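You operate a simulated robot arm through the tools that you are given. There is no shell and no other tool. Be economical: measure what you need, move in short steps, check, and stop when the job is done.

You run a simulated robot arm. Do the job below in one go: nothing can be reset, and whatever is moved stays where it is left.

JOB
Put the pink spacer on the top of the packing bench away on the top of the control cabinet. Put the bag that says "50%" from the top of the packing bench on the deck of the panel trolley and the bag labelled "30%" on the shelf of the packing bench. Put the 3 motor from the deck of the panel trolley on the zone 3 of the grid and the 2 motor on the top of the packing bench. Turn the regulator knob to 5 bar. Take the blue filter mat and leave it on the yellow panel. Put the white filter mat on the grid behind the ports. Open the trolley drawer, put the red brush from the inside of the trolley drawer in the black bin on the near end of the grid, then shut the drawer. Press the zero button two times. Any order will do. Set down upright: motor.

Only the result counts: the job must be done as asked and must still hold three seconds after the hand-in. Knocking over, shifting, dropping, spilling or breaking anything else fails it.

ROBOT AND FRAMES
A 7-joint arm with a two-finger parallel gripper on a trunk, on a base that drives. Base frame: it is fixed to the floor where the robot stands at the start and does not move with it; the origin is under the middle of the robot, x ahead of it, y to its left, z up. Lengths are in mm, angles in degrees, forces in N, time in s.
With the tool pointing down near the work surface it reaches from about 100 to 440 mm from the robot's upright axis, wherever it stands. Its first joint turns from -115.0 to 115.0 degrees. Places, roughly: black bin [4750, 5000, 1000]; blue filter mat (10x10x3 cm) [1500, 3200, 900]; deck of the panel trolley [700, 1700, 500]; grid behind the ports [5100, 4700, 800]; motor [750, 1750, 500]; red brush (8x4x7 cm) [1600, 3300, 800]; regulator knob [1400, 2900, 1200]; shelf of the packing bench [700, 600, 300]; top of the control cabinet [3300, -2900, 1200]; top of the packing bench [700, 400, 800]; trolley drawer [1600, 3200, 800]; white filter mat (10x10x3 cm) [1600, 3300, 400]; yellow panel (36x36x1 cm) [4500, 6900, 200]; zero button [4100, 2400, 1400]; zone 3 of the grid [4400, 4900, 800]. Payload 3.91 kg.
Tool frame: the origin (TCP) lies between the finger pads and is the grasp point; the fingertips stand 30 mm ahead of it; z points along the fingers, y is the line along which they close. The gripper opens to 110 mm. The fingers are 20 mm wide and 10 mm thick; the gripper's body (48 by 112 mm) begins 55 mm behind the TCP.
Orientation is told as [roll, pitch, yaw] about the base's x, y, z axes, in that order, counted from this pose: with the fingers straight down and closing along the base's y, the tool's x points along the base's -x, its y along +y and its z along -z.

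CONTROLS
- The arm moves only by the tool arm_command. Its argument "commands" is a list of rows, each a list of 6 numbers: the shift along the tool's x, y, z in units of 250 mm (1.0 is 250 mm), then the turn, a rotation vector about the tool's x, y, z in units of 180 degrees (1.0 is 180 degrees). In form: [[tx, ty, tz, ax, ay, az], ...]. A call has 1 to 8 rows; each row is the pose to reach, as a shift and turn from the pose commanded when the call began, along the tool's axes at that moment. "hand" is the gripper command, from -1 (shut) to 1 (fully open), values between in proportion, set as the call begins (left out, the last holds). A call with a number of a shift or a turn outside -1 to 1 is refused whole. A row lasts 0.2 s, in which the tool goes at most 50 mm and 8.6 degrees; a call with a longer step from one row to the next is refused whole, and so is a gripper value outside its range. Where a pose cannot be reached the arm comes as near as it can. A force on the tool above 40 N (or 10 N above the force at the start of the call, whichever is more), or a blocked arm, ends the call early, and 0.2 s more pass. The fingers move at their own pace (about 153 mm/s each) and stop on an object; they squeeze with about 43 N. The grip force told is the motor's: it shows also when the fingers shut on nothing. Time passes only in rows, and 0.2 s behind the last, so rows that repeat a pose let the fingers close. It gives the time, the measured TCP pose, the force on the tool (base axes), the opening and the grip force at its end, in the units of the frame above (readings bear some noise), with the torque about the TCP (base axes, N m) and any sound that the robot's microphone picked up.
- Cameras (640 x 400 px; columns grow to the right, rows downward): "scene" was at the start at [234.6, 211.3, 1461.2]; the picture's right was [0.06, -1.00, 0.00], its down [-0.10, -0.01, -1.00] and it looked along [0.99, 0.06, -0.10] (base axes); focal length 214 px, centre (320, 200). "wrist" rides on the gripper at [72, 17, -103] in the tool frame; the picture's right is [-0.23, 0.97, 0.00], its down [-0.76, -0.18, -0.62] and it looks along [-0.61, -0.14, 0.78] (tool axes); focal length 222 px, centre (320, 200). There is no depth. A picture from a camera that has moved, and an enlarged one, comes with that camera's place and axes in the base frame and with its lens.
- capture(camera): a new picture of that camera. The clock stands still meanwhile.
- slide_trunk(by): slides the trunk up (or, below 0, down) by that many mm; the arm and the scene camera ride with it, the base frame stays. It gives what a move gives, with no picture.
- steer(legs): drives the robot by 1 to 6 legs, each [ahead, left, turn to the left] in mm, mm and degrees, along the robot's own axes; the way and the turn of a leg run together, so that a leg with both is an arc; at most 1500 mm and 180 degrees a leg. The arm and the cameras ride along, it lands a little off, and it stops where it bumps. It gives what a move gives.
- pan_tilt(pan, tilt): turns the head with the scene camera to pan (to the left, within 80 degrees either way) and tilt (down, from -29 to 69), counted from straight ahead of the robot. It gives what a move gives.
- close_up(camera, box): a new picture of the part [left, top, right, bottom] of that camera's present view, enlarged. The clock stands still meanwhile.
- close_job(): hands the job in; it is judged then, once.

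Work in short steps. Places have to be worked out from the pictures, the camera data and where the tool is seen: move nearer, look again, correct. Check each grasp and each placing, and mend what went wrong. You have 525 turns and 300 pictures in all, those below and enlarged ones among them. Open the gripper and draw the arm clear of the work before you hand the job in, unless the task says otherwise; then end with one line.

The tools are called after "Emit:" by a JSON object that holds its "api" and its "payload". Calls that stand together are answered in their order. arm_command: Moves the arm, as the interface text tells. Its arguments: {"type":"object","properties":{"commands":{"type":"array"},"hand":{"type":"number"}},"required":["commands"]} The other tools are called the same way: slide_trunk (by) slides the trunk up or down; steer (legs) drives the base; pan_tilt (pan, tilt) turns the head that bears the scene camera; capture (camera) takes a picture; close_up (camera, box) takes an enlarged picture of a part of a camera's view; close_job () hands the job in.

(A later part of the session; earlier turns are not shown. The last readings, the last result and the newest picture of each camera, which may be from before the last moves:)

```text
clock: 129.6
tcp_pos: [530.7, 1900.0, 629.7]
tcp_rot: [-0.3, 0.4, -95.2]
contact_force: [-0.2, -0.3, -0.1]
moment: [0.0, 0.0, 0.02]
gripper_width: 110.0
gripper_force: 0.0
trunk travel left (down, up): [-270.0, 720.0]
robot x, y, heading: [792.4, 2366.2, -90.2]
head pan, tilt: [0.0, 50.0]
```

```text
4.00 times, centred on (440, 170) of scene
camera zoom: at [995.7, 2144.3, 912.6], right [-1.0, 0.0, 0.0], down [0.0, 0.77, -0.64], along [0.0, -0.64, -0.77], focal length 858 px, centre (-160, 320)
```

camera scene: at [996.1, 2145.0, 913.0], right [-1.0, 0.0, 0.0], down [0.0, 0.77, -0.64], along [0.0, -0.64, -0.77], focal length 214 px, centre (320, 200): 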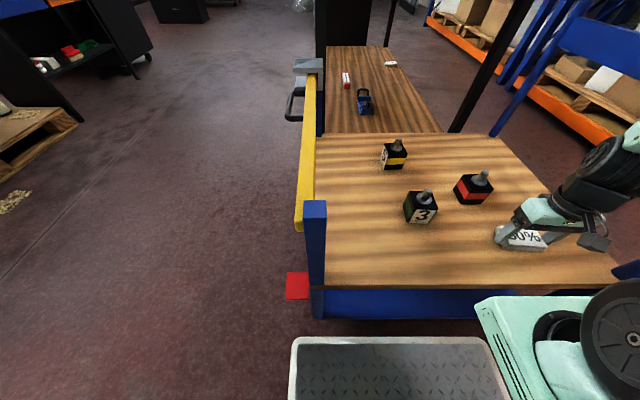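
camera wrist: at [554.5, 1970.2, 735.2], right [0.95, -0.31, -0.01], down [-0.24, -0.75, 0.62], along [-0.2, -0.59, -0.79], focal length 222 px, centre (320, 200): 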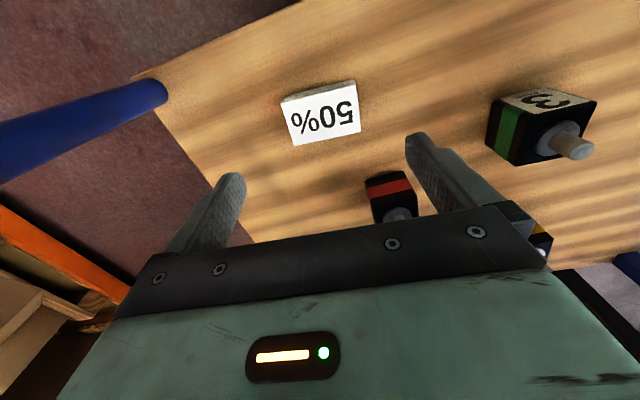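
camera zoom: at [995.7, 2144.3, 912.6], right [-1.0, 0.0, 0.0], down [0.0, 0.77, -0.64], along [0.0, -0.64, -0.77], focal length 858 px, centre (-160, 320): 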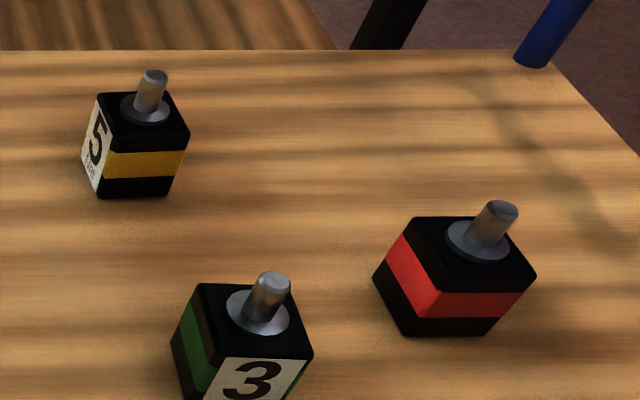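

Yellow is 5, so red should be 2. I move over the red motor at z≈640 for a wrist look.

Emit:
{"api": "arm_command", "payload": {"commands": [[-0.138, 0.062, 0, 0, 0, 0], [-0.276, 0.125, 0, 0, 0, 0], [-0.414, 0.187, 0, 0, 0, 0], [-0.552, 0.249, 0, 0, 0, 0], [-0.552, 0.249, 0, 0, 0, 0]]}}

Emit:
{"api": "capture", "payload": {"camera": "wrist"}}

Emit:
{"api": "capture", "payload": {"camera": "scene"}}

```text
clock: 130.8
tcp_pos: [581.0, 1755.9, 630.4]
tcp_rot: [-0.3, 0.3, -95.1]
contact_force: [-0.1, 1.1, 0.9]
moment: [0.0, 0.0, 0.02]
gripper_width: 110.3
gripper_force: 0.1
trunk travel left (down, up): [-270.0, 720.0]
robot x, y, heading: [792.1, 2367.2, -90.5]
head pan, tilt: [0.0, 50.0]
```

```text
234 pictures are left
camera wrist: at [604.9, 1825.3, 734.8], right [0.95, -0.31, -0.01], down [-0.24, -0.75, 0.62], along [-0.2, -0.59, -0.79], focal length 222 px, centre (320, 200)
```

wrist: 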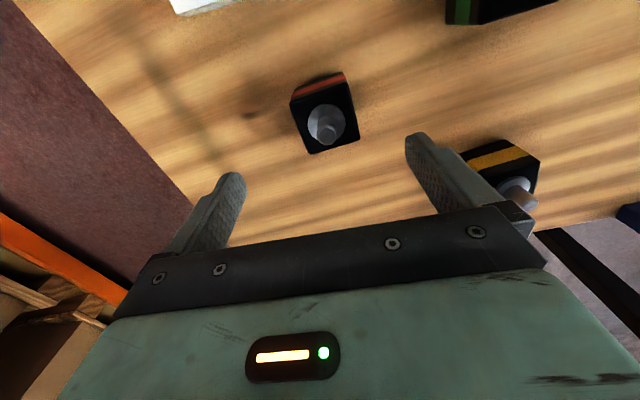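

```text
233 pictures are left
camera scene: at [995.7, 2144.4, 912.6], right [-1.0, 0.0, 0.0], down [0.0, 0.77, -0.64], along [0.0, -0.64, -0.77], focal length 214 px, centre (320, 200)
```

scene: 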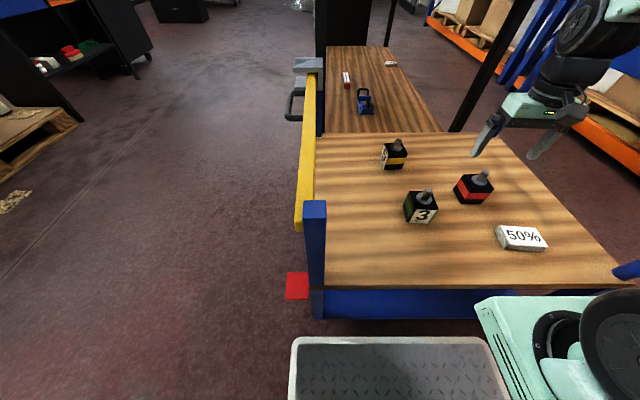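

Red motor top centre ≈(587,1756), turned about +7° to the hand. I align and descend to z≈506.

Emit:
{"api": "arm_command", "payload": {"commands": [[0.002, 0.024, 0.06, 0, 0, -0.039], [0.002, 0.024, 0.16, 0, 0, -0.039], [0.002, 0.024, 0.24, 0, 0, -0.039]]}}

Emit:
{"api": "capture", "payload": {"camera": "wrist"}}

```text
clock: 131.6
tcp_pos: [586.9, 1753.9, 569.8]
tcp_rot: [-0.4, 0.4, -88.1]
contact_force: [-0.7, 0.7, 0.5]
moment: [-0.01, 0.06, -0.02]
gripper_width: 110.0
gripper_force: 0.1
trunk travel left (down, up): [-270.0, 720.0]
robot x, y, heading: [786.8, 2361.5, -90.0]
head pan, tilt: [0.0, 50.0]
```

```text
232 pictures are left
camera wrist: at [602.0, 1826.5, 674.1], right [0.98, -0.2, -0.01], down [-0.15, -0.77, 0.62], along [-0.13, -0.61, -0.79], focal length 222 px, centre (320, 200)
```

wrist: 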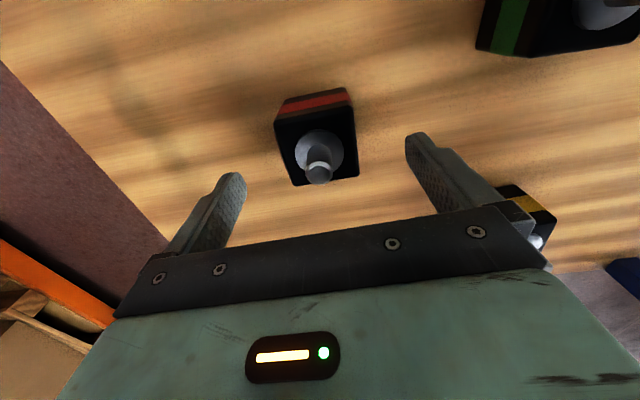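

Aligned and centred. I descend to z≈506 and close.

Emit:
{"api": "arm_command", "payload": {"commands": [[0, 0, 0.1, 0, 0, 0], [0, 0, 0.2, 0, 0, 0], [0, 0, 0.255, 0, 0, 0], [0, 0, 0.255, 0, 0, 0]]}}

Emit:
{"api": "arm_command", "payload": {"commands": [[0, 0, 0, 0, 0, 0], [0, 0, 0, 0, 0, 0], [0, 0, 0, 0, 0, 0]], "hand": -1}}

```text
clock: 132.6
tcp_pos: [586.1, 1754.9, 505.1]
tcp_rot: [-0.3, 0.3, -88.1]
contact_force: [-0.2, 0.2, 0.7]
moment: [0.0, 0.02, 0.04]
gripper_width: 110.2
gripper_force: 0.0
trunk travel left (down, up): [-270.0, 720.0]
robot x, y, heading: [790.3, 2363.7, -90.4]
head pan, tilt: [0.0, 50.0]
```

```text
clock: 133.4
tcp_pos: [585.5, 1754.0, 505.6]
tcp_rot: [-0.3, 0.4, -88.1]
contact_force: [1.5, 0.2, 0.8]
moment: [0.04, -0.15, -0.04]
gripper_width: 57.1
gripper_force: 42.6
trunk travel left (down, up): [-270.0, 720.0]
robot x, y, heading: [792.5, 2363.8, -90.0]
head pan, tilt: [0.0, 50.0]
```

Gripped at 57 mm. I lift with the arm and check.

Emit:
{"api": "arm_command", "payload": {"commands": [[0, 0, -0.1, 0, 0, 0], [0, 0, -0.25, 0, 0, 0], [0, 0, -0.4, 0, 0, 0], [0, 0, -0.5, 0, 0, 0]]}}

Emit:
{"api": "capture", "payload": {"camera": "scene"}}

Emit:
{"api": "capture", "payload": {"camera": "wrist"}}

```text
clock: 134.4
tcp_pos: [588.6, 1753.8, 630.2]
tcp_rot: [-0.3, 0.4, -88.2]
contact_force: [0.1, 0.3, -4.4]
moment: [-0.02, -0.02, 0.02]
gripper_width: 56.8
gripper_force: 43.5
trunk travel left (down, up): [-270.0, 720.0]
robot x, y, heading: [790.5, 2364.5, -90.2]
head pan, tilt: [0.0, 50.0]
```

```text
231 pictures are left
camera scene: at [995.7, 2144.2, 912.5], right [-1.0, 0.0, 0.0], down [0.0, 0.77, -0.64], along [0.0, -0.64, -0.77], focal length 214 px, centre (320, 200)
```

scene: 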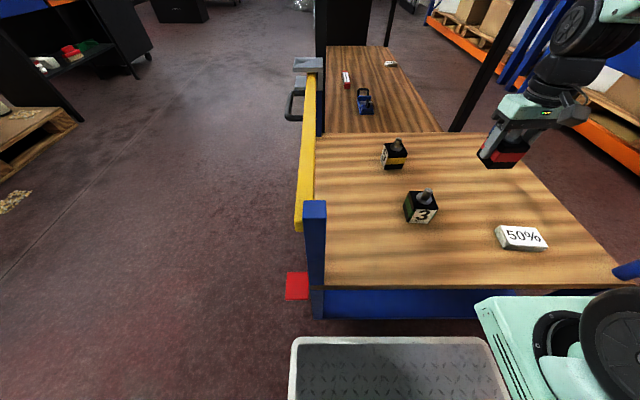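

```text
230 pictures are left
camera wrist: at [603.3, 1826.3, 733.7], right [0.98, -0.2, -0.01], down [-0.15, -0.77, 0.62], along [-0.13, -0.61, -0.79], focal length 222 px, centre (320, 200)
```

wrist: 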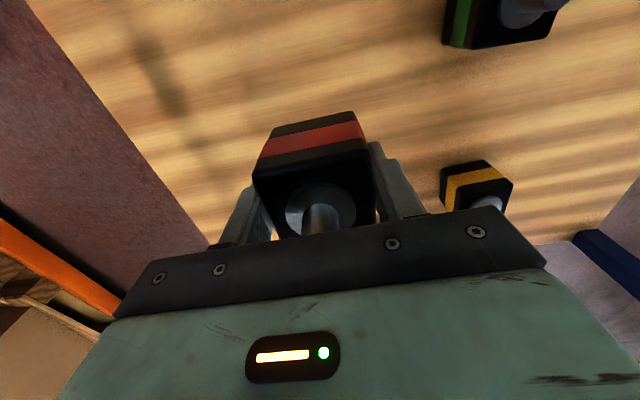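

The motor is held. I retract the arm, raise the trunk and drive round to the bench front.

Emit:
{"api": "arm_command", "payload": {"commands": [[0.15, 0, -0.02, 0, 0, 0], [0.3, 0, -0.04, 0, 0, 0], [0.45, 0, -0.04, 0, 0, 0], [0.6, 0, -0.04, 0, 0, 0], [0.6, 0, -0.04, 0, 0, 0]]}}

Emit:
{"api": "slide_trunk", "payload": {"by": 380}}

Emit:
{"api": "steer", "payload": {"legs": [[-330, 0, 0], [0, -1140, 0], [0, 0, 90]]}}

```text
clock: 135.6
tcp_pos: [583.3, 1904.0, 639.8]
tcp_rot: [-0.3, 0.3, -88.2]
contact_force: [-0.1, -0.9, -3.7]
moment: [0.04, -0.02, 0.0]
gripper_width: 56.8
gripper_force: 42.5
trunk travel left (down, up): [-270.0, 720.0]
robot x, y, heading: [789.3, 2362.9, -90.4]
head pan, tilt: [0.0, 50.0]
```

```text
clock: 139.3
tcp_pos: [583.7, 1904.6, 1020.1]
tcp_rot: [-0.3, 0.4, -88.0]
contact_force: [-0.1, 0.9, -5.0]
moment: [0.02, 0.01, 0.04]
gripper_width: 56.6
gripper_force: 42.8
trunk travel left (down, up): [-650.0, 340.0]
robot x, y, heading: [793.0, 2363.0, -90.3]
head pan, tilt: [0.0, 50.0]
```

```text
clock: 150.5
tcp_pos: [125.9, 2465.1, 1019.5]
tcp_rot: [-0.3, 0.4, -1.0]
contact_force: [-0.5, 0.6, -4.8]
moment: [0.0, 0.0, 0.0]
gripper_width: 56.9
gripper_force: 43.2
trunk travel left (down, up): [-650.0, 340.0]
robot x, y, heading: [-323.1, 2691.1, -2.9]
head pan, tilt: [0.0, 50.0]
```

Facing the bench direction now. I strafe right along the bench front.

Emit:
{"api": "steer", "payload": {"legs": [[0, 0, 3], [0, -1200, 0], [0, -1100, 0]]}}

Emit:
{"api": "capture", "payload": {"camera": "scene"}}

```text
clock: 162.1
tcp_pos: [103.8, 198.3, 1019.4]
tcp_rot: [-0.4, 0.4, 0.6]
contact_force: [0.5, -0.6, -6.1]
moment: [0.02, 0.01, 0.0]
gripper_width: 56.8
gripper_force: 43.3
trunk travel left (down, up): [-650.0, 340.0]
robot x, y, heading: [-347.5, 413.6, -1.6]
head pan, tilt: [0.0, 50.0]
```

```text
229 pictures are left
camera scene: at [-126.1, 615.7, 1292.6], right [-0.02, -1.0, 0.0], down [-0.77, 0.02, -0.64], along [0.64, -0.02, -0.77], focal length 214 px, centre (320, 200)
```

scene: 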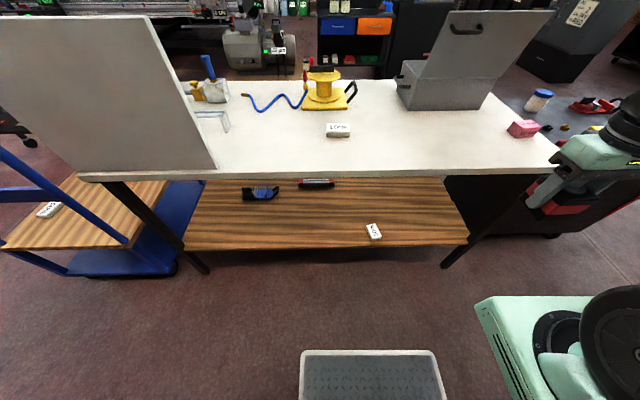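

I drive ahead 375 mm so the motor hangs over a free area at ≈(480,200).

Emit:
{"api": "steer", "payload": {"legs": [[375, 10, 1.5]]}}

Emit:
{"api": "capture", "payload": {"camera": "scene"}}

Emit:
{"api": "capture", "payload": {"camera": "wrist"}}

```text
clock: 164.5
tcp_pos: [489.7, 211.2, 1019.8]
tcp_rot: [-0.3, 0.4, 1.7]
contact_force: [0.2, -0.7, -4.7]
moment: [0.0, -0.01, 0.03]
gripper_width: 56.8
gripper_force: 42.6
trunk travel left (down, up): [-650.0, 340.0]
robot x, y, heading: [29.9, 420.3, -0.0]
head pan, tilt: [0.0, 50.0]
```

```text
228 pictures are left
camera scene: at [251.3, 625.1, 1292.6], right [0.0, -1.0, 0.0], down [-0.77, 0.0, -0.64], along [0.64, 0.0, -0.77], focal length 214 px, centre (320, 200)
```

scene: 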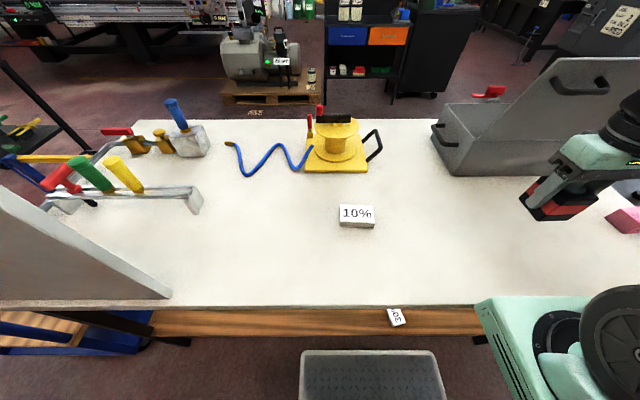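

```text
227 pictures are left
camera wrist: at [417.5, 227.4, 1124.3], right [0.2, 0.98, -0.01], down [0.77, -0.15, 0.62], along [0.61, -0.13, -0.79], focal length 222 px, centre (320, 200)
```

wrist: 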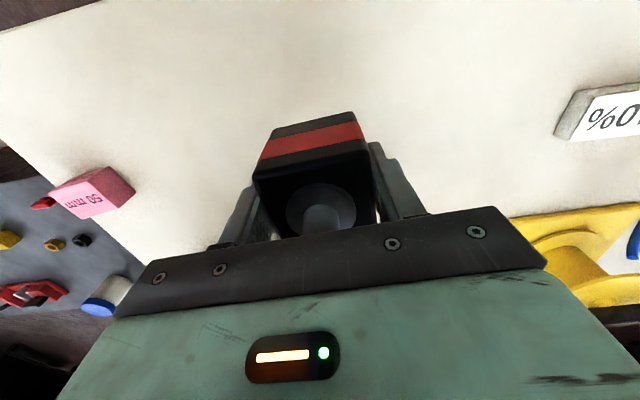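

Free bench below. I lower to z≈894 (motor bottom 45 mm under the TCP) until light contact.

Emit:
{"api": "arm_command", "payload": {"commands": [[0, 0, 0.15, 0, 0, 0], [0, 0, 0.3, 0, 0, 0], [0, 0, 0.42, 0, 0, 0], [0, 0, 0.47, 0, 0, 0], [0, 0, 0.49, 0, 0, 0], [0, 0, 0.505, 0, 0, 0], [0, 0, 0.515, 0, 0, 0]]}}

```text
clock: 166.1
tcp_pos: [513.1, 203.2, 894.5]
tcp_rot: [-0.2, 0.4, 1.8]
contact_force: [-3.2, -1.1, 32.1]
moment: [0.97, 0.19, 0.0]
gripper_width: 56.5
gripper_force: 43.1
out of reach, approached as far as the arm can: row 2, 3, 4, 5, 6, 7
trunk travel left (down, up): [-650.0, 340.0]
robot x, y, heading: [28.1, 419.5, -0.4]
head pan, tilt: [0.0, 50.0]
```

Contact at z 894.5 as expected. I open and rise.

Emit:
{"api": "arm_command", "payload": {"commands": [[0, 0, 0, 0, 0, 0], [0, 0, 0, 0, 0, 0], [0, 0, -0.1, 0, 0, 0], [0, 0, -0.25, 0, 0, 0], [0, 0, -0.4, 0, 0, 0], [0, 0, -0.55, 0, 0, 0]], "hand": 1}}

Emit:
{"api": "capture", "payload": {"camera": "wrist"}}

Emit:
{"api": "capture", "payload": {"camera": "scene"}}

```text
clock: 167.5
tcp_pos: [515.0, 203.8, 1031.5]
tcp_rot: [-0.2, 0.4, 1.9]
contact_force: [-0.3, 0.0, -0.1]
moment: [-0.01, 0.0, 0.0]
gripper_width: 109.9
gripper_force: 0.1
trunk travel left (down, up): [-650.0, 340.0]
robot x, y, heading: [33.7, 419.2, -0.4]
head pan, tilt: [0.0, 50.0]
```

```text
226 pictures are left
camera wrist: at [442.8, 219.1, 1136.0], right [0.2, 0.98, -0.01], down [0.77, -0.15, 0.62], along [0.6, -0.13, -0.79], focal length 222 px, centre (320, 200)
```

wrist: 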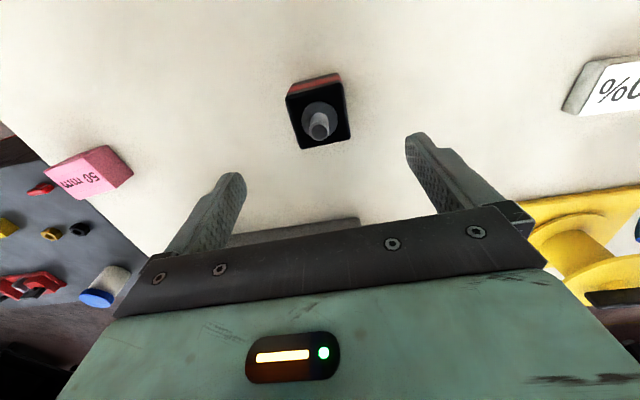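

```text
225 pictures are left
camera scene: at [251.5, 625.1, 1292.5], right [0.0, -1.0, 0.0], down [-0.77, 0.0, -0.64], along [0.64, 0.0, -0.77], focal length 214 px, centre (320, 200)
```

scene: 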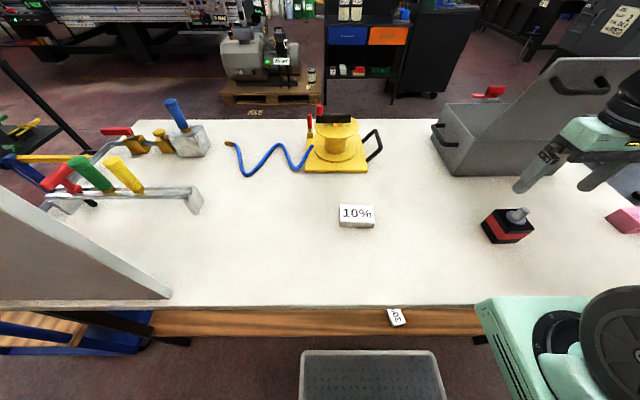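

Motor 2 stands upright on the bench. Now the pink spacer: I strafe right 320 so the hand comes above it.

Emit:
{"api": "steer", "payload": {"legs": [[0, -315, 0]]}}

Emit:
{"api": "capture", "payload": {"camera": "wrist"}}

Emit:
{"api": "capture", "payload": {"camera": "scene"}}

```text
clock: 169.7
tcp_pos: [515.0, -111.3, 1030.9]
tcp_rot: [-0.4, 0.4, 1.9]
contact_force: [0.6, 0.6, -0.2]
moment: [0.01, 0.0, 0.03]
gripper_width: 109.9
gripper_force: 0.0
trunk travel left (down, up): [-650.0, 340.0]
robot x, y, heading: [28.1, 101.5, -0.1]
head pan, tilt: [0.0, 50.0]
```

```text
224 pictures are left
camera wrist: at [442.7, -97.5, 1135.7], right [0.19, 0.98, -0.01], down [0.77, -0.15, 0.62], along [0.61, -0.12, -0.79], focal length 222 px, centre (320, 200)
```

wrist: 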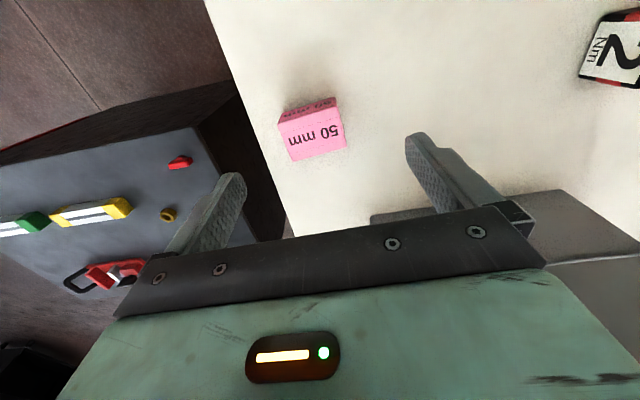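

```text
223 pictures are left
camera scene: at [249.9, 307.8, 1292.6], right [0.0, -1.0, 0.0], down [-0.77, 0.0, -0.64], along [0.64, 0.0, -0.77], focal length 214 px, centre (320, 200)
```

scene: 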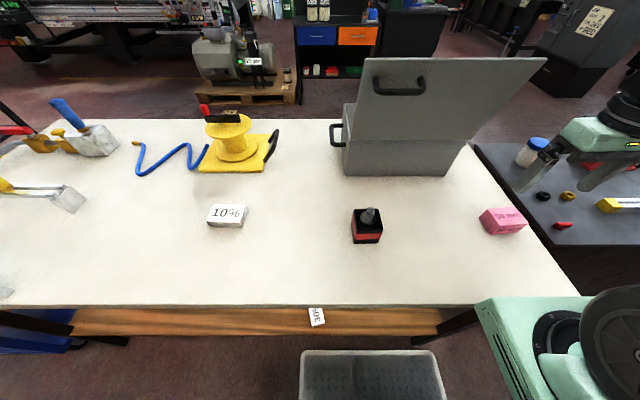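

The label confirms it is motor 2. Spacer ≈(539,-125), turned a few degrees. I go to z≈915 above it.

Emit:
{"api": "arm_command", "payload": {"commands": [[-0.047, -0.03, 0.1, 0, 0, -0.02], [-0.094, -0.059, 0.25, 0, 0, -0.02], [-0.094, -0.059, 0.4, 0, 0, -0.02], [-0.094, -0.059, 0.468, 0, 0, -0.02], [-0.094, -0.059, 0.468, 0, 0, -0.02]]}}

Emit:
{"api": "capture", "payload": {"camera": "wrist"}}

```text
clock: 170.9
tcp_pos: [538.5, -127.7, 914.0]
tcp_rot: [-0.1, 0.4, 5.6]
contact_force: [-0.6, -1.1, -0.3]
moment: [0.02, 0.01, -0.02]
gripper_width: 110.2
gripper_force: 0.1
trunk travel left (down, up): [-650.0, 340.0]
robot x, y, heading: [28.7, 103.2, -0.1]
head pan, tilt: [0.0, 50.0]
```

```text
222 pictures are left
camera wrist: at [465.2, -116.9, 1018.7], right [0.13, 0.99, -0.01], down [0.78, -0.1, 0.62], along [0.61, -0.09, -0.79], focal length 222 px, centre (320, 200)
```

wrist: 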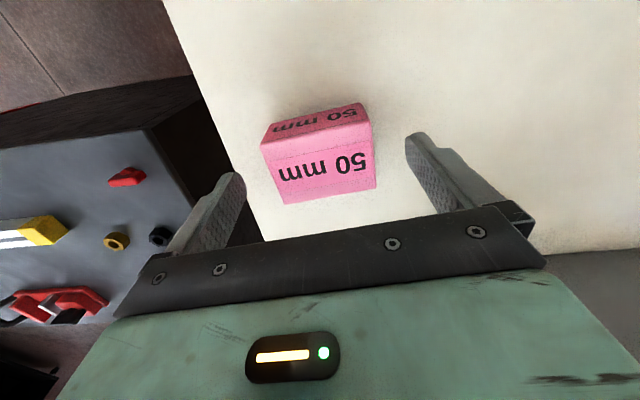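

Aligned and centred. I descend to z≈886 and grip.

Emit:
{"api": "arm_command", "payload": {"commands": [[0, 0, 0.06, 0, 0, 0], [0, 0, 0.112, 0, 0, 0], [0, 0, 0.112, 0, 0, 0]]}}

Emit:
{"api": "arm_command", "payload": {"commands": [[0, 0, 0, 0, 0, 0], [0, 0, 0, 0, 0, 0], [0, 0, 0, 0, 0, 0], [0, 0, -0.1, 0, 0, 0], [0, 0, -0.25, 0, 0, 0], [0, 0, -0.4, 0, 0, 0], [0, 0, -0.55, 0, 0, 0]], "hand": -1}}

Emit:
{"api": "capture", "payload": {"camera": "wrist"}}

```text
clock: 171.7
tcp_pos: [538.6, -127.7, 886.7]
tcp_rot: [-0.2, 0.4, 5.6]
contact_force: [0.6, 0.4, -0.1]
moment: [-0.02, -0.01, 0.03]
gripper_width: 109.9
gripper_force: 0.1
trunk travel left (down, up): [-650.0, 340.0]
robot x, y, heading: [26.8, 97.2, -0.1]
head pan, tilt: [0.0, 50.0]
```

```text
clock: 173.3
tcp_pos: [540.7, -126.4, 1024.7]
tcp_rot: [-0.1, 0.5, 5.7]
contact_force: [0.0, -0.8, -2.2]
moment: [0.01, 0.02, 0.01]
gripper_width: 69.6
gripper_force: 42.5
trunk travel left (down, up): [-650.0, 340.0]
robot x, y, heading: [30.2, 102.4, 0.1]
head pan, tilt: [0.0, 50.0]
```

```text
221 pictures are left
camera wrist: at [467.7, -116.9, 1129.2], right [0.13, 0.99, -0.01], down [0.78, -0.1, 0.62], along [0.61, -0.08, -0.79], focal length 222 px, centre (320, 200)
```

wrist: 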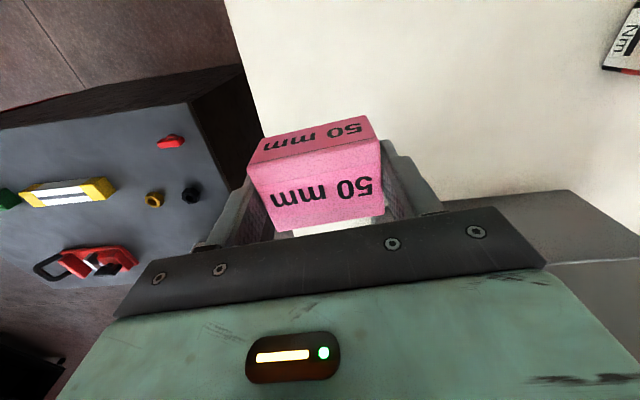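

Spacer held. I drive back and to the right of the dark tool cabinet, then look toward the control cabinet.

Emit:
{"api": "steer", "payload": {"legs": [[-380, 0, 0], [0, -1350, 0]]}}

Emit:
{"api": "pan_tilt", "payload": {"pan": 0, "tilt": 20}}

Emit:
{"api": "capture", "payload": {"camera": "scene"}}

```text
clock: 181.9
tcp_pos: [154.6, -1447.1, 1024.4]
tcp_rot: [-0.2, 0.4, 5.7]
contact_force: [0.2, -0.1, -1.8]
moment: [0.01, 0.01, -0.01]
gripper_width: 69.5
gripper_force: 43.1
trunk travel left (down, up): [-650.0, 340.0]
robot x, y, heading: [-358.6, -1219.3, 0.3]
head pan, tilt: [0.0, 50.0]
```

```text
clock: 182.9
tcp_pos: [153.3, -1445.7, 1023.6]
tcp_rot: [-0.3, 0.4, 5.8]
contact_force: [0.4, -0.8, -1.7]
moment: [-0.03, 0.03, 0.0]
gripper_width: 69.6
gripper_force: 43.3
trunk travel left (down, up): [-650.0, 340.0]
robot x, y, heading: [-354.5, -1221.6, -0.0]
head pan, tilt: [0.0, 20.0]
```

```text
220 pictures are left
camera scene: at [-121.8, -1012.1, 1338.1], right [0.0, -1.0, 0.0], down [-0.34, 0.0, -0.94], along [0.94, 0.0, -0.34], focal length 214 px, centre (320, 200)
```

scene: 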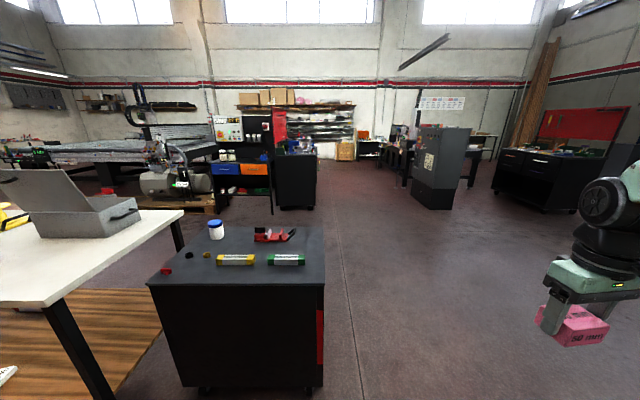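

The control cabinet's near foot is at about (3190,-2850), top ≈1230. I drive diagonally toward it.

Emit:
{"api": "steer", "payload": {"legs": [[1400, -750, 0], [1250, -800, 0]]}}

Emit:
{"api": "slide_trunk", "payload": {"by": 320}}

Emit:
{"api": "pan_tilt", "payload": {"pan": 0, "tilt": 40}}

Emit:
{"api": "capture", "payload": {"camera": "scene"}}

```text
refused: leg 1 is longer than a leg can be; nothing moved
```

```text
clock: 186.0
tcp_pos: [154.0, -1445.6, 1344.4]
tcp_rot: [-0.2, 0.4, 5.8]
contact_force: [-0.5, -0.7, -2.9]
moment: [0.02, 0.02, 0.03]
gripper_width: 69.5
gripper_force: 43.1
trunk travel left (down, up): [-970.0, 20.0]
robot x, y, heading: [-357.4, -1219.2, 0.4]
head pan, tilt: [0.0, 20.0]
```

```text
clock: 186.9
tcp_pos: [155.4, -1445.5, 1344.4]
tcp_rot: [-0.2, 0.5, 5.8]
contact_force: [0.5, -0.2, -2.2]
moment: [0.01, 0.01, 0.01]
gripper_width: 69.6
gripper_force: 42.7
trunk travel left (down, up): [-970.0, 20.0]
robot x, y, heading: [-355.7, -1217.1, 0.4]
head pan, tilt: [0.0, 40.0]
```

```text
219 pictures are left
camera scene: at [-129.8, -1012.1, 1626.9], right [0.0, -1.0, 0.0], down [-0.64, 0.0, -0.77], along [0.77, 0.0, -0.64], focal length 214 px, centre (320, 200)
```

scene: 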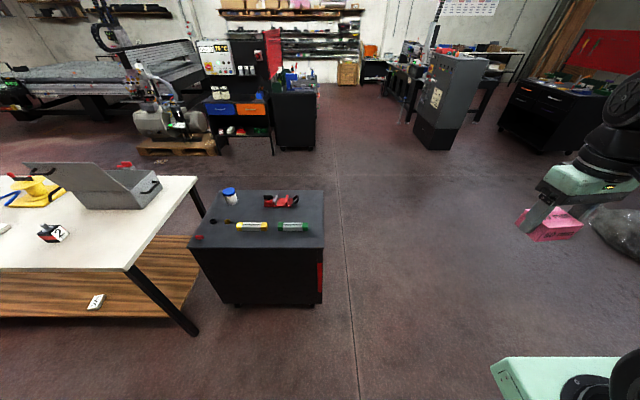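

The leg was too long; I use shorter legs.

Emit:
{"api": "steer", "payload": {"legs": [[1250, -680, 0], [1150, -750, 0]]}}

Emit:
{"api": "capture", "payload": {"camera": "scene"}}

```text
clock: 200.4
tcp_pos: [2554.0, -2870.2, 1343.9]
tcp_rot: [-0.3, 0.4, 5.9]
contact_force: [-0.5, 1.3, -1.6]
moment: [0.03, 0.01, 0.0]
gripper_width: 69.8
gripper_force: 43.3
trunk travel left (down, up): [-970.0, 20.0]
robot x, y, heading: [2043.1, -2642.5, 0.4]
head pan, tilt: [0.0, 40.0]
```

```text
218 pictures are left
camera scene: at [2268.5, -2436.7, 1626.8], right [0.01, -1.0, 0.0], down [-0.64, 0.0, -0.77], along [0.77, 0.0, -0.64], focal length 214 px, centre (320, 200)
```

scene: 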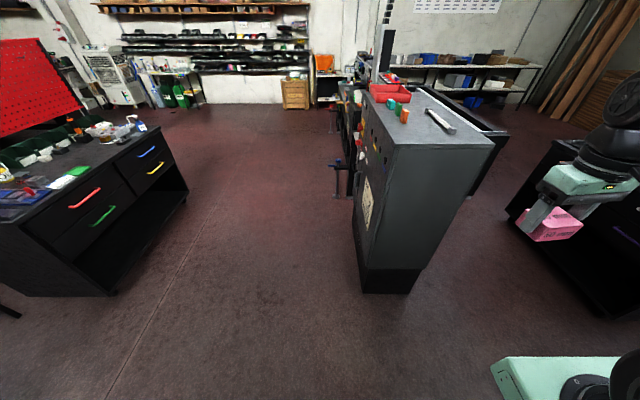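

The cabinet top has a bin, tool and wrench, with free room at its near edge ≈(3185,-2900). I drive ahead 560 and look closer.

Emit:
{"api": "steer", "payload": {"legs": [[560, -30, 0]]}}

Emit:
{"api": "capture", "payload": {"camera": "scene"}}

Emit:
{"api": "capture", "payload": {"camera": "wrist"}}

```text
clock: 203.6
tcp_pos: [3114.1, -2894.2, 1345.3]
tcp_rot: [-0.2, 0.4, 6.1]
contact_force: [-0.4, 0.5, -1.8]
moment: [0.02, 0.04, 0.0]
gripper_width: 69.4
gripper_force: 42.7
trunk travel left (down, up): [-970.0, 20.0]
robot x, y, heading: [2600.6, -2671.9, 0.4]
head pan, tilt: [0.0, 40.0]
```

```text
217 pictures are left
camera scene: at [2826.7, -2462.1, 1626.8], right [0.01, -1.0, 0.0], down [-0.64, -0.01, -0.77], along [0.77, 0.01, -0.64], focal length 214 px, centre (320, 200)
```

scene: 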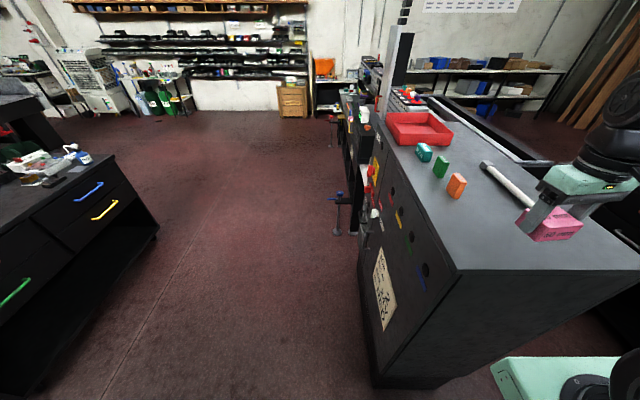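

```text
216 pictures are left
camera wrist: at [3039.8, -2884.9, 1448.9], right [0.12, 0.99, -0.01], down [0.78, -0.09, 0.62], along [0.61, -0.08, -0.79], focal length 222 px, centre (320, 200)
```

wrist: 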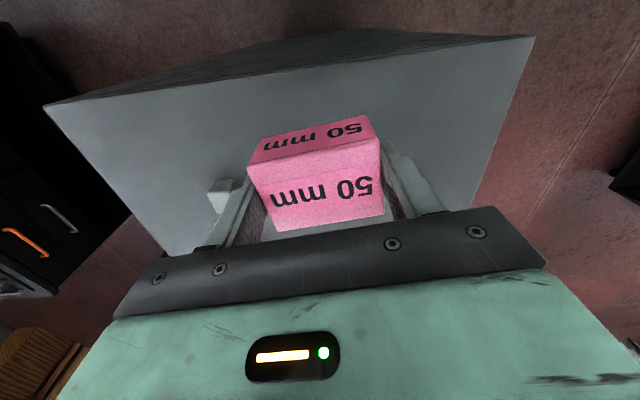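

Top z ≈1240, near edge x≈3072, hammer end ≈(3175,-3017). I shift 35 mm forward and lower until contact.

Emit:
{"api": "arm_command", "payload": {"commands": [[-0.07, 0, 0.03, 0, 0, 0], [-0.14, 0, 0.1, 0, 0, 0], [-0.14, 0, 0.17, 0, 0, 0], [-0.14, 0, 0.22, 0, 0, 0], [-0.14, 0, 0.26, 0, 0, 0], [-0.14, 0, 0.29, 0, 0, 0], [-0.14, 0, 0.32, 0, 0, 0], [-0.14, 0, 0.35, 0, 0, 0]]}}

```text
clock: 204.9
tcp_pos: [3148.3, -2890.2, 1279.6]
tcp_rot: [-0.4, 0.1, 6.1]
contact_force: [-6.9, 0.7, 25.9]
moment: [1.16, 0.27, 0.12]
gripper_width: 69.4
gripper_force: 43.1
trunk travel left (down, up): [-970.0, 20.0]
robot x, y, heading: [2599.9, -2665.8, 0.4]
head pan, tilt: [0.0, 40.0]
stopped in row 6: the force on the tool passed its limit (the readings are from after the stop); the commanded pose is now the measured one
```

Contact at z 1279.6. I open and rise, then check.

Emit:
{"api": "arm_command", "payload": {"commands": [[0, 0, 0, 0, 0, 0], [0, 0, 0, 0, 0, 0], [0, 0, -0.1, 0, 0, 0], [0, 0, -0.25, 0, 0, 0], [0, 0, -0.35, 0, 0, 0]], "hand": 1}}

Emit:
{"api": "capture", "payload": {"camera": "wrist"}}

Emit:
{"api": "capture", "payload": {"camera": "scene"}}

```text
clock: 205.3
tcp_pos: [3150.4, -2898.7, 1280.5]
tcp_rot: [-0.7, -0.2, 5.8]
contact_force: [-2.1, -7.4, 13.9]
moment: [0.6, 0.26, 0.25]
gripper_width: 106.2
gripper_force: 0.0
trunk travel left (down, up): [-970.0, 20.0]
robot x, y, heading: [2600.2, -2669.1, 0.3]
head pan, tilt: [0.0, 40.0]
stopped in row 1: the force on the tool passed its limit (the readings are from after the stop); the commanded pose is now the measured one
```

```text
215 pictures are left
camera wrist: at [3074.9, -2887.5, 1384.1], right [0.13, 0.99, -0.01], down [0.77, -0.09, 0.63], along [0.62, -0.09, -0.78], focal length 222 px, centre (320, 200)
```

wrist: 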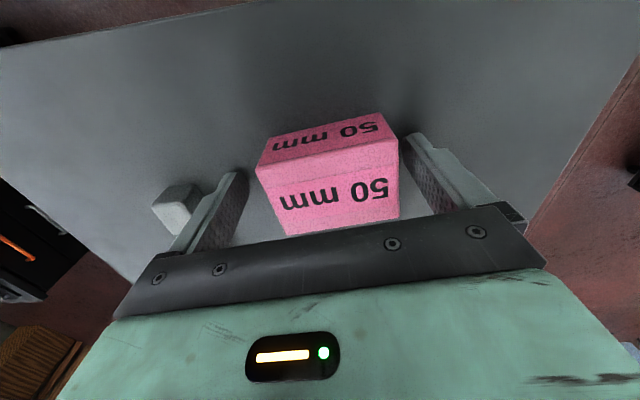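

```text
214 pictures are left
camera scene: at [2826.0, -2463.4, 1626.7], right [0.01, -1.0, 0.0], down [-0.64, 0.0, -0.77], along [0.77, 0.01, -0.64], focal length 214 px, centre (320, 200)
```

scene: 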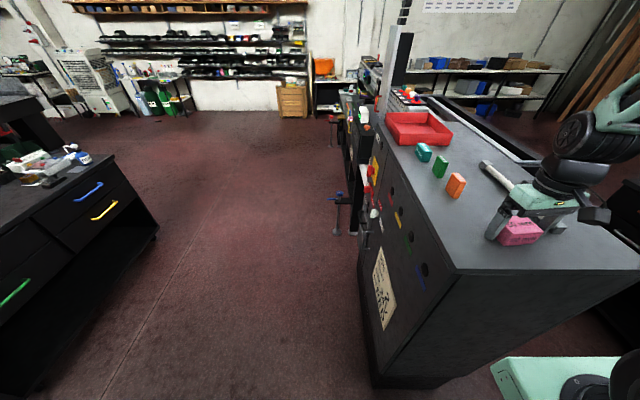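

The hand is open; I rise straight up in small steps, since the hammer end is near one finger.

Emit:
{"api": "arm_command", "payload": {"commands": [[0, 0, -0.03, 0, 0, 0], [0, 0, -0.08, 0, 0, 0], [0, 0, -0.15, 0, 0, 0], [0, 0, -0.25, 0, 0, 0], [0, 0, -0.35, 0, 0, 0]]}}

Emit:
{"api": "capture", "payload": {"camera": "wrist"}}

Emit:
{"api": "capture", "payload": {"camera": "scene"}}

```text
clock: 206.5
tcp_pos: [3149.8, -2893.6, 1368.6]
tcp_rot: [-0.7, -0.1, 5.7]
contact_force: [-0.1, -0.4, -1.0]
moment: [-0.03, -0.05, 0.0]
gripper_width: 110.0
gripper_force: 0.0
trunk travel left (down, up): [-970.0, 20.0]
robot x, y, heading: [2601.6, -2673.5, 0.3]
head pan, tilt: [0.0, 40.0]
```

```text
213 pictures are left
camera wrist: at [3075.0, -2883.6, 1472.5], right [0.13, 0.99, -0.01], down [0.77, -0.09, 0.63], along [0.62, -0.09, -0.78], focal length 222 px, centre (320, 200)
```

wrist: 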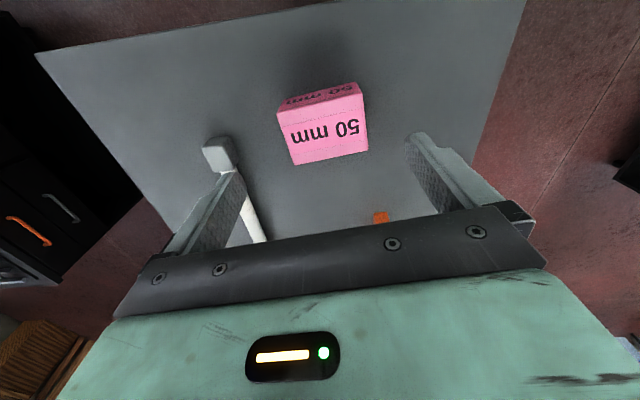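

```text
212 pictures are left
camera scene: at [2827.0, -2462.6, 1626.8], right [0.01, -1.0, 0.0], down [-0.64, -0.01, -0.77], along [0.77, 0.01, -0.64], focal length 214 px, centre (320, 200)
```

scene: 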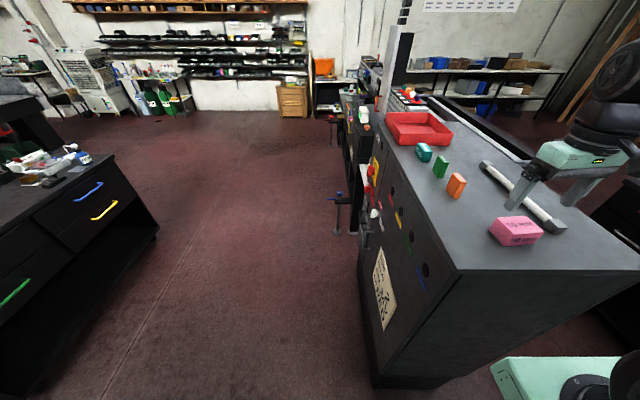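

Spacer placed, hammer undisturbed. I drive back into the central aisle and go left toward the rest of the tasks.

Emit:
{"api": "steer", "payload": {"legs": [[-860, 0, 0], [0, 1450, 0], [0, 1450, 0]]}}

Emit:
{"api": "pan_tilt", "payload": {"pan": 30, "tilt": 10}}

Emit:
{"api": "capture", "payload": {"camera": "scene"}}

```text
clock: 224.7
tcp_pos: [2337.0, 9.3, 1368.9]
tcp_rot: [-0.7, -0.1, 2.9]
contact_force: [0.3, -0.2, 0.3]
moment: [0.0, 0.01, 0.03]
gripper_width: 110.0
gripper_force: 0.1
trunk travel left (down, up): [-970.0, 20.0]
robot x, y, heading: [1799.5, 256.2, -2.1]
head pan, tilt: [0.0, 40.0]
```

```text
clock: 225.7
tcp_pos: [2336.3, 8.5, 1369.1]
tcp_rot: [-0.7, 0.0, 3.0]
contact_force: [0.2, -0.3, 0.0]
moment: [-0.03, -0.01, 0.01]
gripper_width: 110.0
gripper_force: 0.0
trunk travel left (down, up): [-970.0, 20.0]
robot x, y, heading: [1801.5, 261.2, -2.5]
head pan, tilt: [30.0, 10.0]
```

```text
211 pictures are left
camera scene: at [2033.1, 502.6, 1674.4], right [0.46, -0.89, 0.0], down [-0.15, -0.08, -0.98], along [0.87, 0.46, -0.17], focal length 214 px, centre (320, 200)
```

scene: 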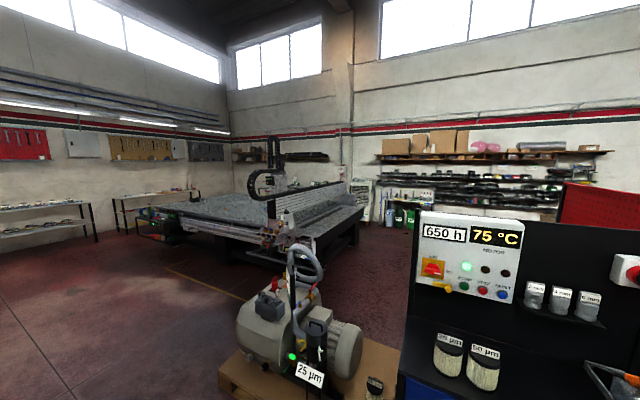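

I see the CNC table with its gantry. I enlarge the area where the zero button should be.

Emit:
{"api": "close_up", "payload": {"camera": "scene", "box": [200, 120, 360, 280]}}

Emit:
{"api": "pan_tilt", "payload": {"pan": 75, "tilt": 20}}

Emit:
{"api": "capture", "payload": {"camera": "scene"}}

```text
2.50 times, centred on (280, 200) of scene
camera zoom: at [2033.1, 502.6, 1674.4], right [0.46, -0.89, 0.0], down [-0.15, -0.08, -0.98], along [0.87, 0.46, -0.17], focal length 536 px, centre (420, 200)
```

zoom: 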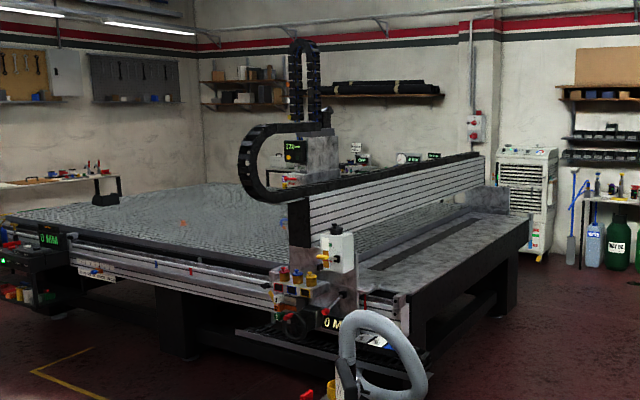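

```text
clock: 226.8
tcp_pos: [2336.0, 9.1, 1368.0]
tcp_rot: [-0.8, -0.1, 2.9]
contact_force: [0.2, 0.5, -0.3]
moment: [0.0, -0.03, -0.03]
gripper_width: 110.1
gripper_force: 0.0
trunk travel left (down, up): [-970.0, 20.0]
robot x, y, heading: [1800.8, 260.0, -2.3]
head pan, tilt: [75.0, 20.0]
```

```text
209 pictures are left
camera scene: at [1978.6, 548.4, 1658.2], right [0.95, -0.3, 0.0], down [-0.1, -0.33, -0.94], along [0.28, 0.9, -0.34], focal length 214 px, centre (320, 200)
```

scene: 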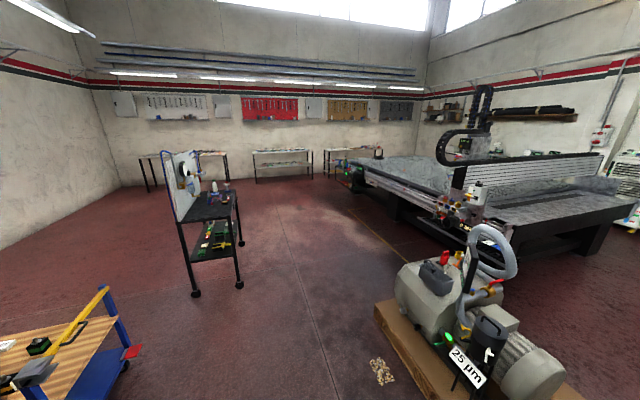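

The zero control should be on the gantry's near end. I drive to about (3100,2350) to look at it.

Emit:
{"api": "steer", "payload": {"legs": [[0, 0, 2.3], [0, 1050, 0], [0, 1050, 0], [1200, 0, 0]]}}

Emit:
{"api": "pan_tilt", "payload": {"pan": 0, "tilt": 20}}

Emit:
{"api": "capture", "payload": {"camera": "scene"}}

```text
clock: 237.2
tcp_pos: [2398.4, 2033.6, 1369.5]
tcp_rot: [-0.8, -0.2, 8.1]
contact_force: [-0.1, 0.5, 0.3]
moment: [0.0, 0.0, 0.02]
gripper_width: 109.9
gripper_force: 0.1
trunk travel left (down, up): [-970.0, 20.0]
robot x, y, heading: [1843.2, 2236.9, 2.6]
head pan, tilt: [75.0, 20.0]
stopped in leg 3: the robot was blocked; the commanded pose is now the measured one
```

```text
clock: 238.6
tcp_pos: [2398.7, 2033.0, 1368.4]
tcp_rot: [-0.7, -0.1, 8.1]
contact_force: [-0.2, 0.3, -0.2]
moment: [0.0, 0.03, 0.0]
gripper_width: 110.1
gripper_force: 0.1
trunk travel left (down, up): [-970.0, 20.0]
robot x, y, heading: [1840.5, 2235.7, 2.6]
head pan, tilt: [0.0, 20.0]
```

```text
208 pictures are left
camera scene: at [2067.2, 2451.5, 1658.2], right [0.05, -1.0, 0.0], down [-0.34, -0.02, -0.94], along [0.94, 0.05, -0.34], focal length 214 px, centre (320, 200)
```

scene: 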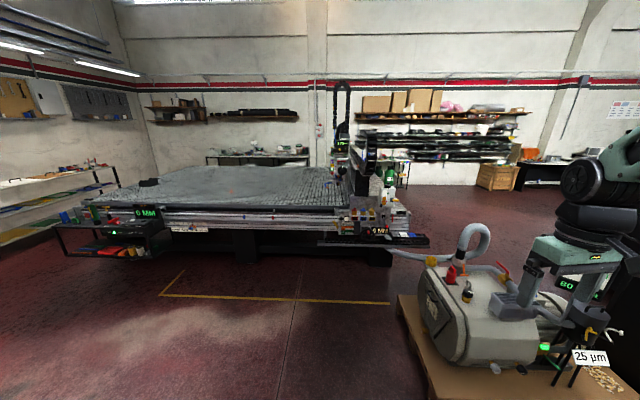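

I was stopped at y≈2237, probably against the drawer trolley's leg on the left. I look at it.

Emit:
{"api": "steer", "payload": {"legs": [[0, -60, -2.6]]}}

Emit:
{"api": "pan_tilt", "payload": {"pan": 78, "tilt": 40}}

Emit:
{"api": "capture", "payload": {"camera": "scene"}}

```text
clock: 239.6
tcp_pos: [2390.7, 1946.2, 1368.8]
tcp_rot: [-0.8, -0.1, 5.4]
contact_force: [0.3, 0.5, 0.3]
moment: [-0.02, -0.02, 0.0]
gripper_width: 109.8
gripper_force: 0.0
trunk travel left (down, up): [-970.0, 20.0]
robot x, y, heading: [1841.5, 2176.3, 0.3]
head pan, tilt: [0.0, 20.0]
```

```text
clock: 241.1
tcp_pos: [2390.5, 1946.7, 1368.6]
tcp_rot: [-0.8, -0.2, 5.5]
contact_force: [0.0, -0.1, 0.3]
moment: [0.04, -0.01, -0.01]
gripper_width: 110.0
gripper_force: 0.1
trunk travel left (down, up): [-970.0, 20.0]
robot x, y, heading: [1843.5, 2175.3, 0.2]
head pan, tilt: [78.0, 40.0]
```

```text
207 pictures are left
camera scene: at [2002.9, 2463.3, 1626.8], right [0.98, -0.21, 0.0], down [-0.13, -0.63, -0.77], along [0.16, 0.75, -0.64], focal length 214 px, centre (320, 200)
```

scene: 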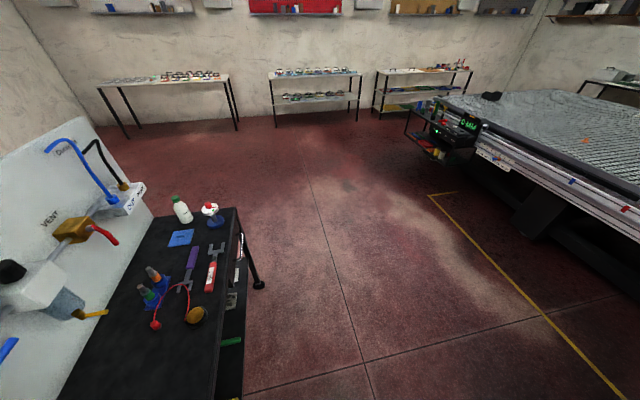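

The trolley (x≈1250–1750, y≈2550–3450) stands right there with a board at its far side. I go round to face it from +x.

Emit:
{"api": "steer", "payload": {"legs": [[560, 0, 0], [0, 830, 0], [0, 0, 180]]}}

Emit:
{"api": "pan_tilt", "payload": {"pan": 0, "tilt": 35}}

Emit:
{"api": "capture", "payload": {"camera": "scene"}}

```text
clock: 255.7
tcp_pos: [1844.4, 3236.2, 1367.6]
tcp_rot: [-0.7, -0.1, -174.0]
contact_force: [0.8, -0.2, 0.0]
moment: [0.0, 0.0, 0.01]
gripper_width: 109.8
gripper_force: 0.0
trunk travel left (down, up): [-970.0, 20.0]
robot x, y, heading: [2389.1, 3015.6, -179.4]
head pan, tilt: [78.0, 40.0]
```

```text
clock: 257.2
tcp_pos: [1844.3, 3236.8, 1367.9]
tcp_rot: [-0.7, -0.1, -174.0]
contact_force: [-0.4, 0.1, 1.0]
moment: [0.0, -0.01, 0.01]
gripper_width: 109.9
gripper_force: 0.1
trunk travel left (down, up): [-970.0, 20.0]
robot x, y, heading: [2391.8, 3012.7, -179.4]
head pan, tilt: [0.0, 35.0]
```

```text
206 pictures are left
camera scene: at [2166.3, 2807.7, 1634.4], right [-0.01, 1.0, 0.0], down [0.57, 0.01, -0.82], along [-0.82, -0.01, -0.57], focal length 214 px, centre (320, 200)
```

scene: 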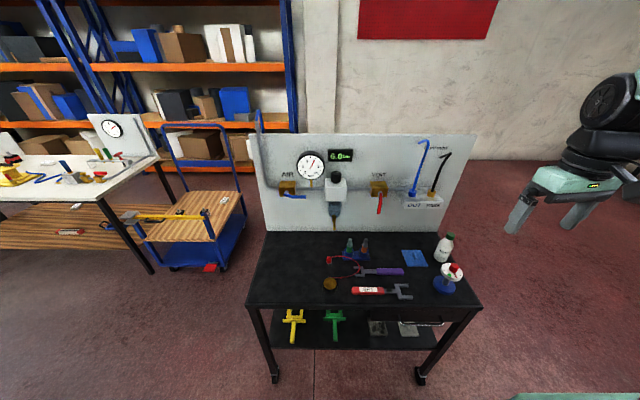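

A clear view: the board with gauge, "6.0" display and regulator; the drawer and shelf below. I enlarge the board.

Emit:
{"api": "close_up", "payload": {"camera": "scene", "box": [255, 135, 415, 235]}}

Emit:
{"api": "close_up", "payload": {"camera": "scene", "box": [240, 225, 480, 375]}}

```text
4.00 times, centred on (335, 185) of scene
camera zoom: at [2166.3, 2807.7, 1634.4], right [-0.01, 1.0, 0.0], down [0.57, 0.01, -0.82], along [-0.82, -0.01, -0.57], focal length 858 px, centre (260, 260)
```

zoom: 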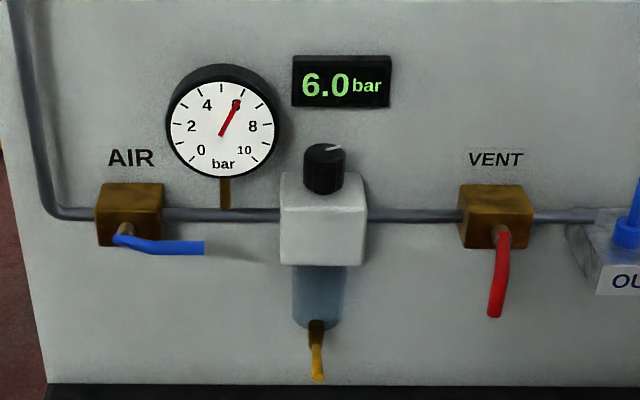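

```text
2.67 times, centred on (360, 300) of scene
camera zoom: at [2166.3, 2807.7, 1634.4], right [-0.01, 1.0, 0.0], down [0.57, 0.01, -0.82], along [-0.82, -0.01, -0.57], focal length 572 px, centre (213, -67)
```

zoom: 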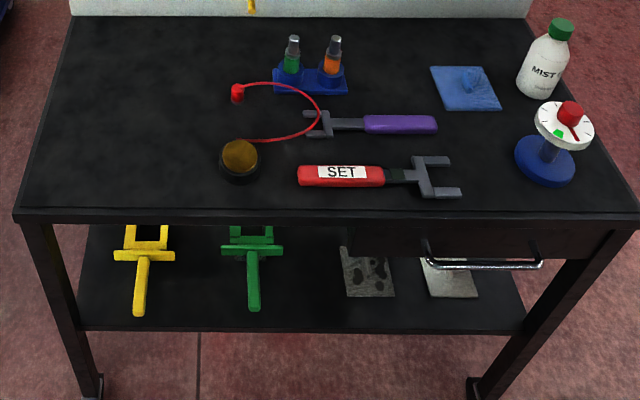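

The regulator knob is black, upright on the regulator at roughly (1395,2865,1230); the display reads 6.0. I retract the arm a bit and drive in with the low base passing under the trolley.

Emit:
{"api": "arm_command", "payload": {"commands": [[0.1, 0, 0, 0, 0, 0], [0.2, 0, 0, 0, 0, 0], [0.3, 0, 0, 0, 0, 0], [0.4, 0, 0, 0, 0, 0], [0.4, 0, 0, 0, 0, 0]]}}

Emit:
{"api": "steer", "payload": {"legs": [[300, 55, -0.6]]}}

Emit:
{"api": "capture", "payload": {"camera": "scene"}}

```text
clock: 258.4
tcp_pos: [1943.7, 3247.7, 1367.9]
tcp_rot: [-0.6, -0.1, -174.0]
contact_force: [-0.1, -0.2, 0.1]
moment: [-0.02, 0.04, 0.01]
gripper_width: 110.0
gripper_force: 0.0
trunk travel left (down, up): [-970.0, 20.0]
robot x, y, heading: [2392.8, 3015.0, -179.4]
head pan, tilt: [0.0, 35.0]
```

```text
clock: 260.5
tcp_pos: [1648.1, 3195.9, 1370.4]
tcp_rot: [-0.7, -0.1, -174.6]
contact_force: [0.1, -0.5, 0.4]
moment: [0.02, -0.02, 0.0]
gripper_width: 110.1
gripper_force: 0.1
trunk travel left (down, up): [-970.0, 20.0]
robot x, y, heading: [2093.9, 2958.5, -180.3]
head pan, tilt: [0.0, 35.0]
```

```text
203 pictures are left
camera scene: at [1865.3, 2753.5, 1634.4], right [0.0, 1.0, 0.0], down [0.57, 0.0, -0.82], along [-0.82, 0.0, -0.57], focal length 214 px, centre (320, 200)
```

scene: 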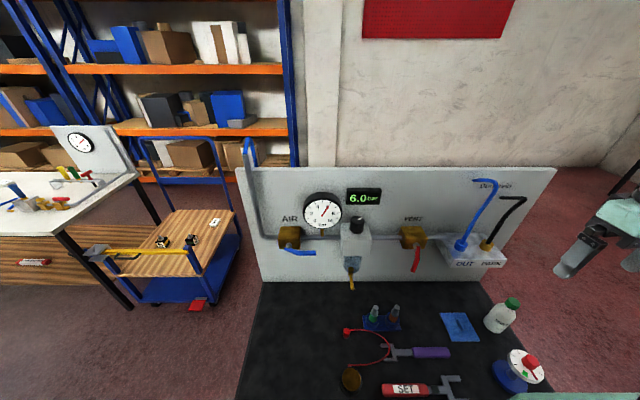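

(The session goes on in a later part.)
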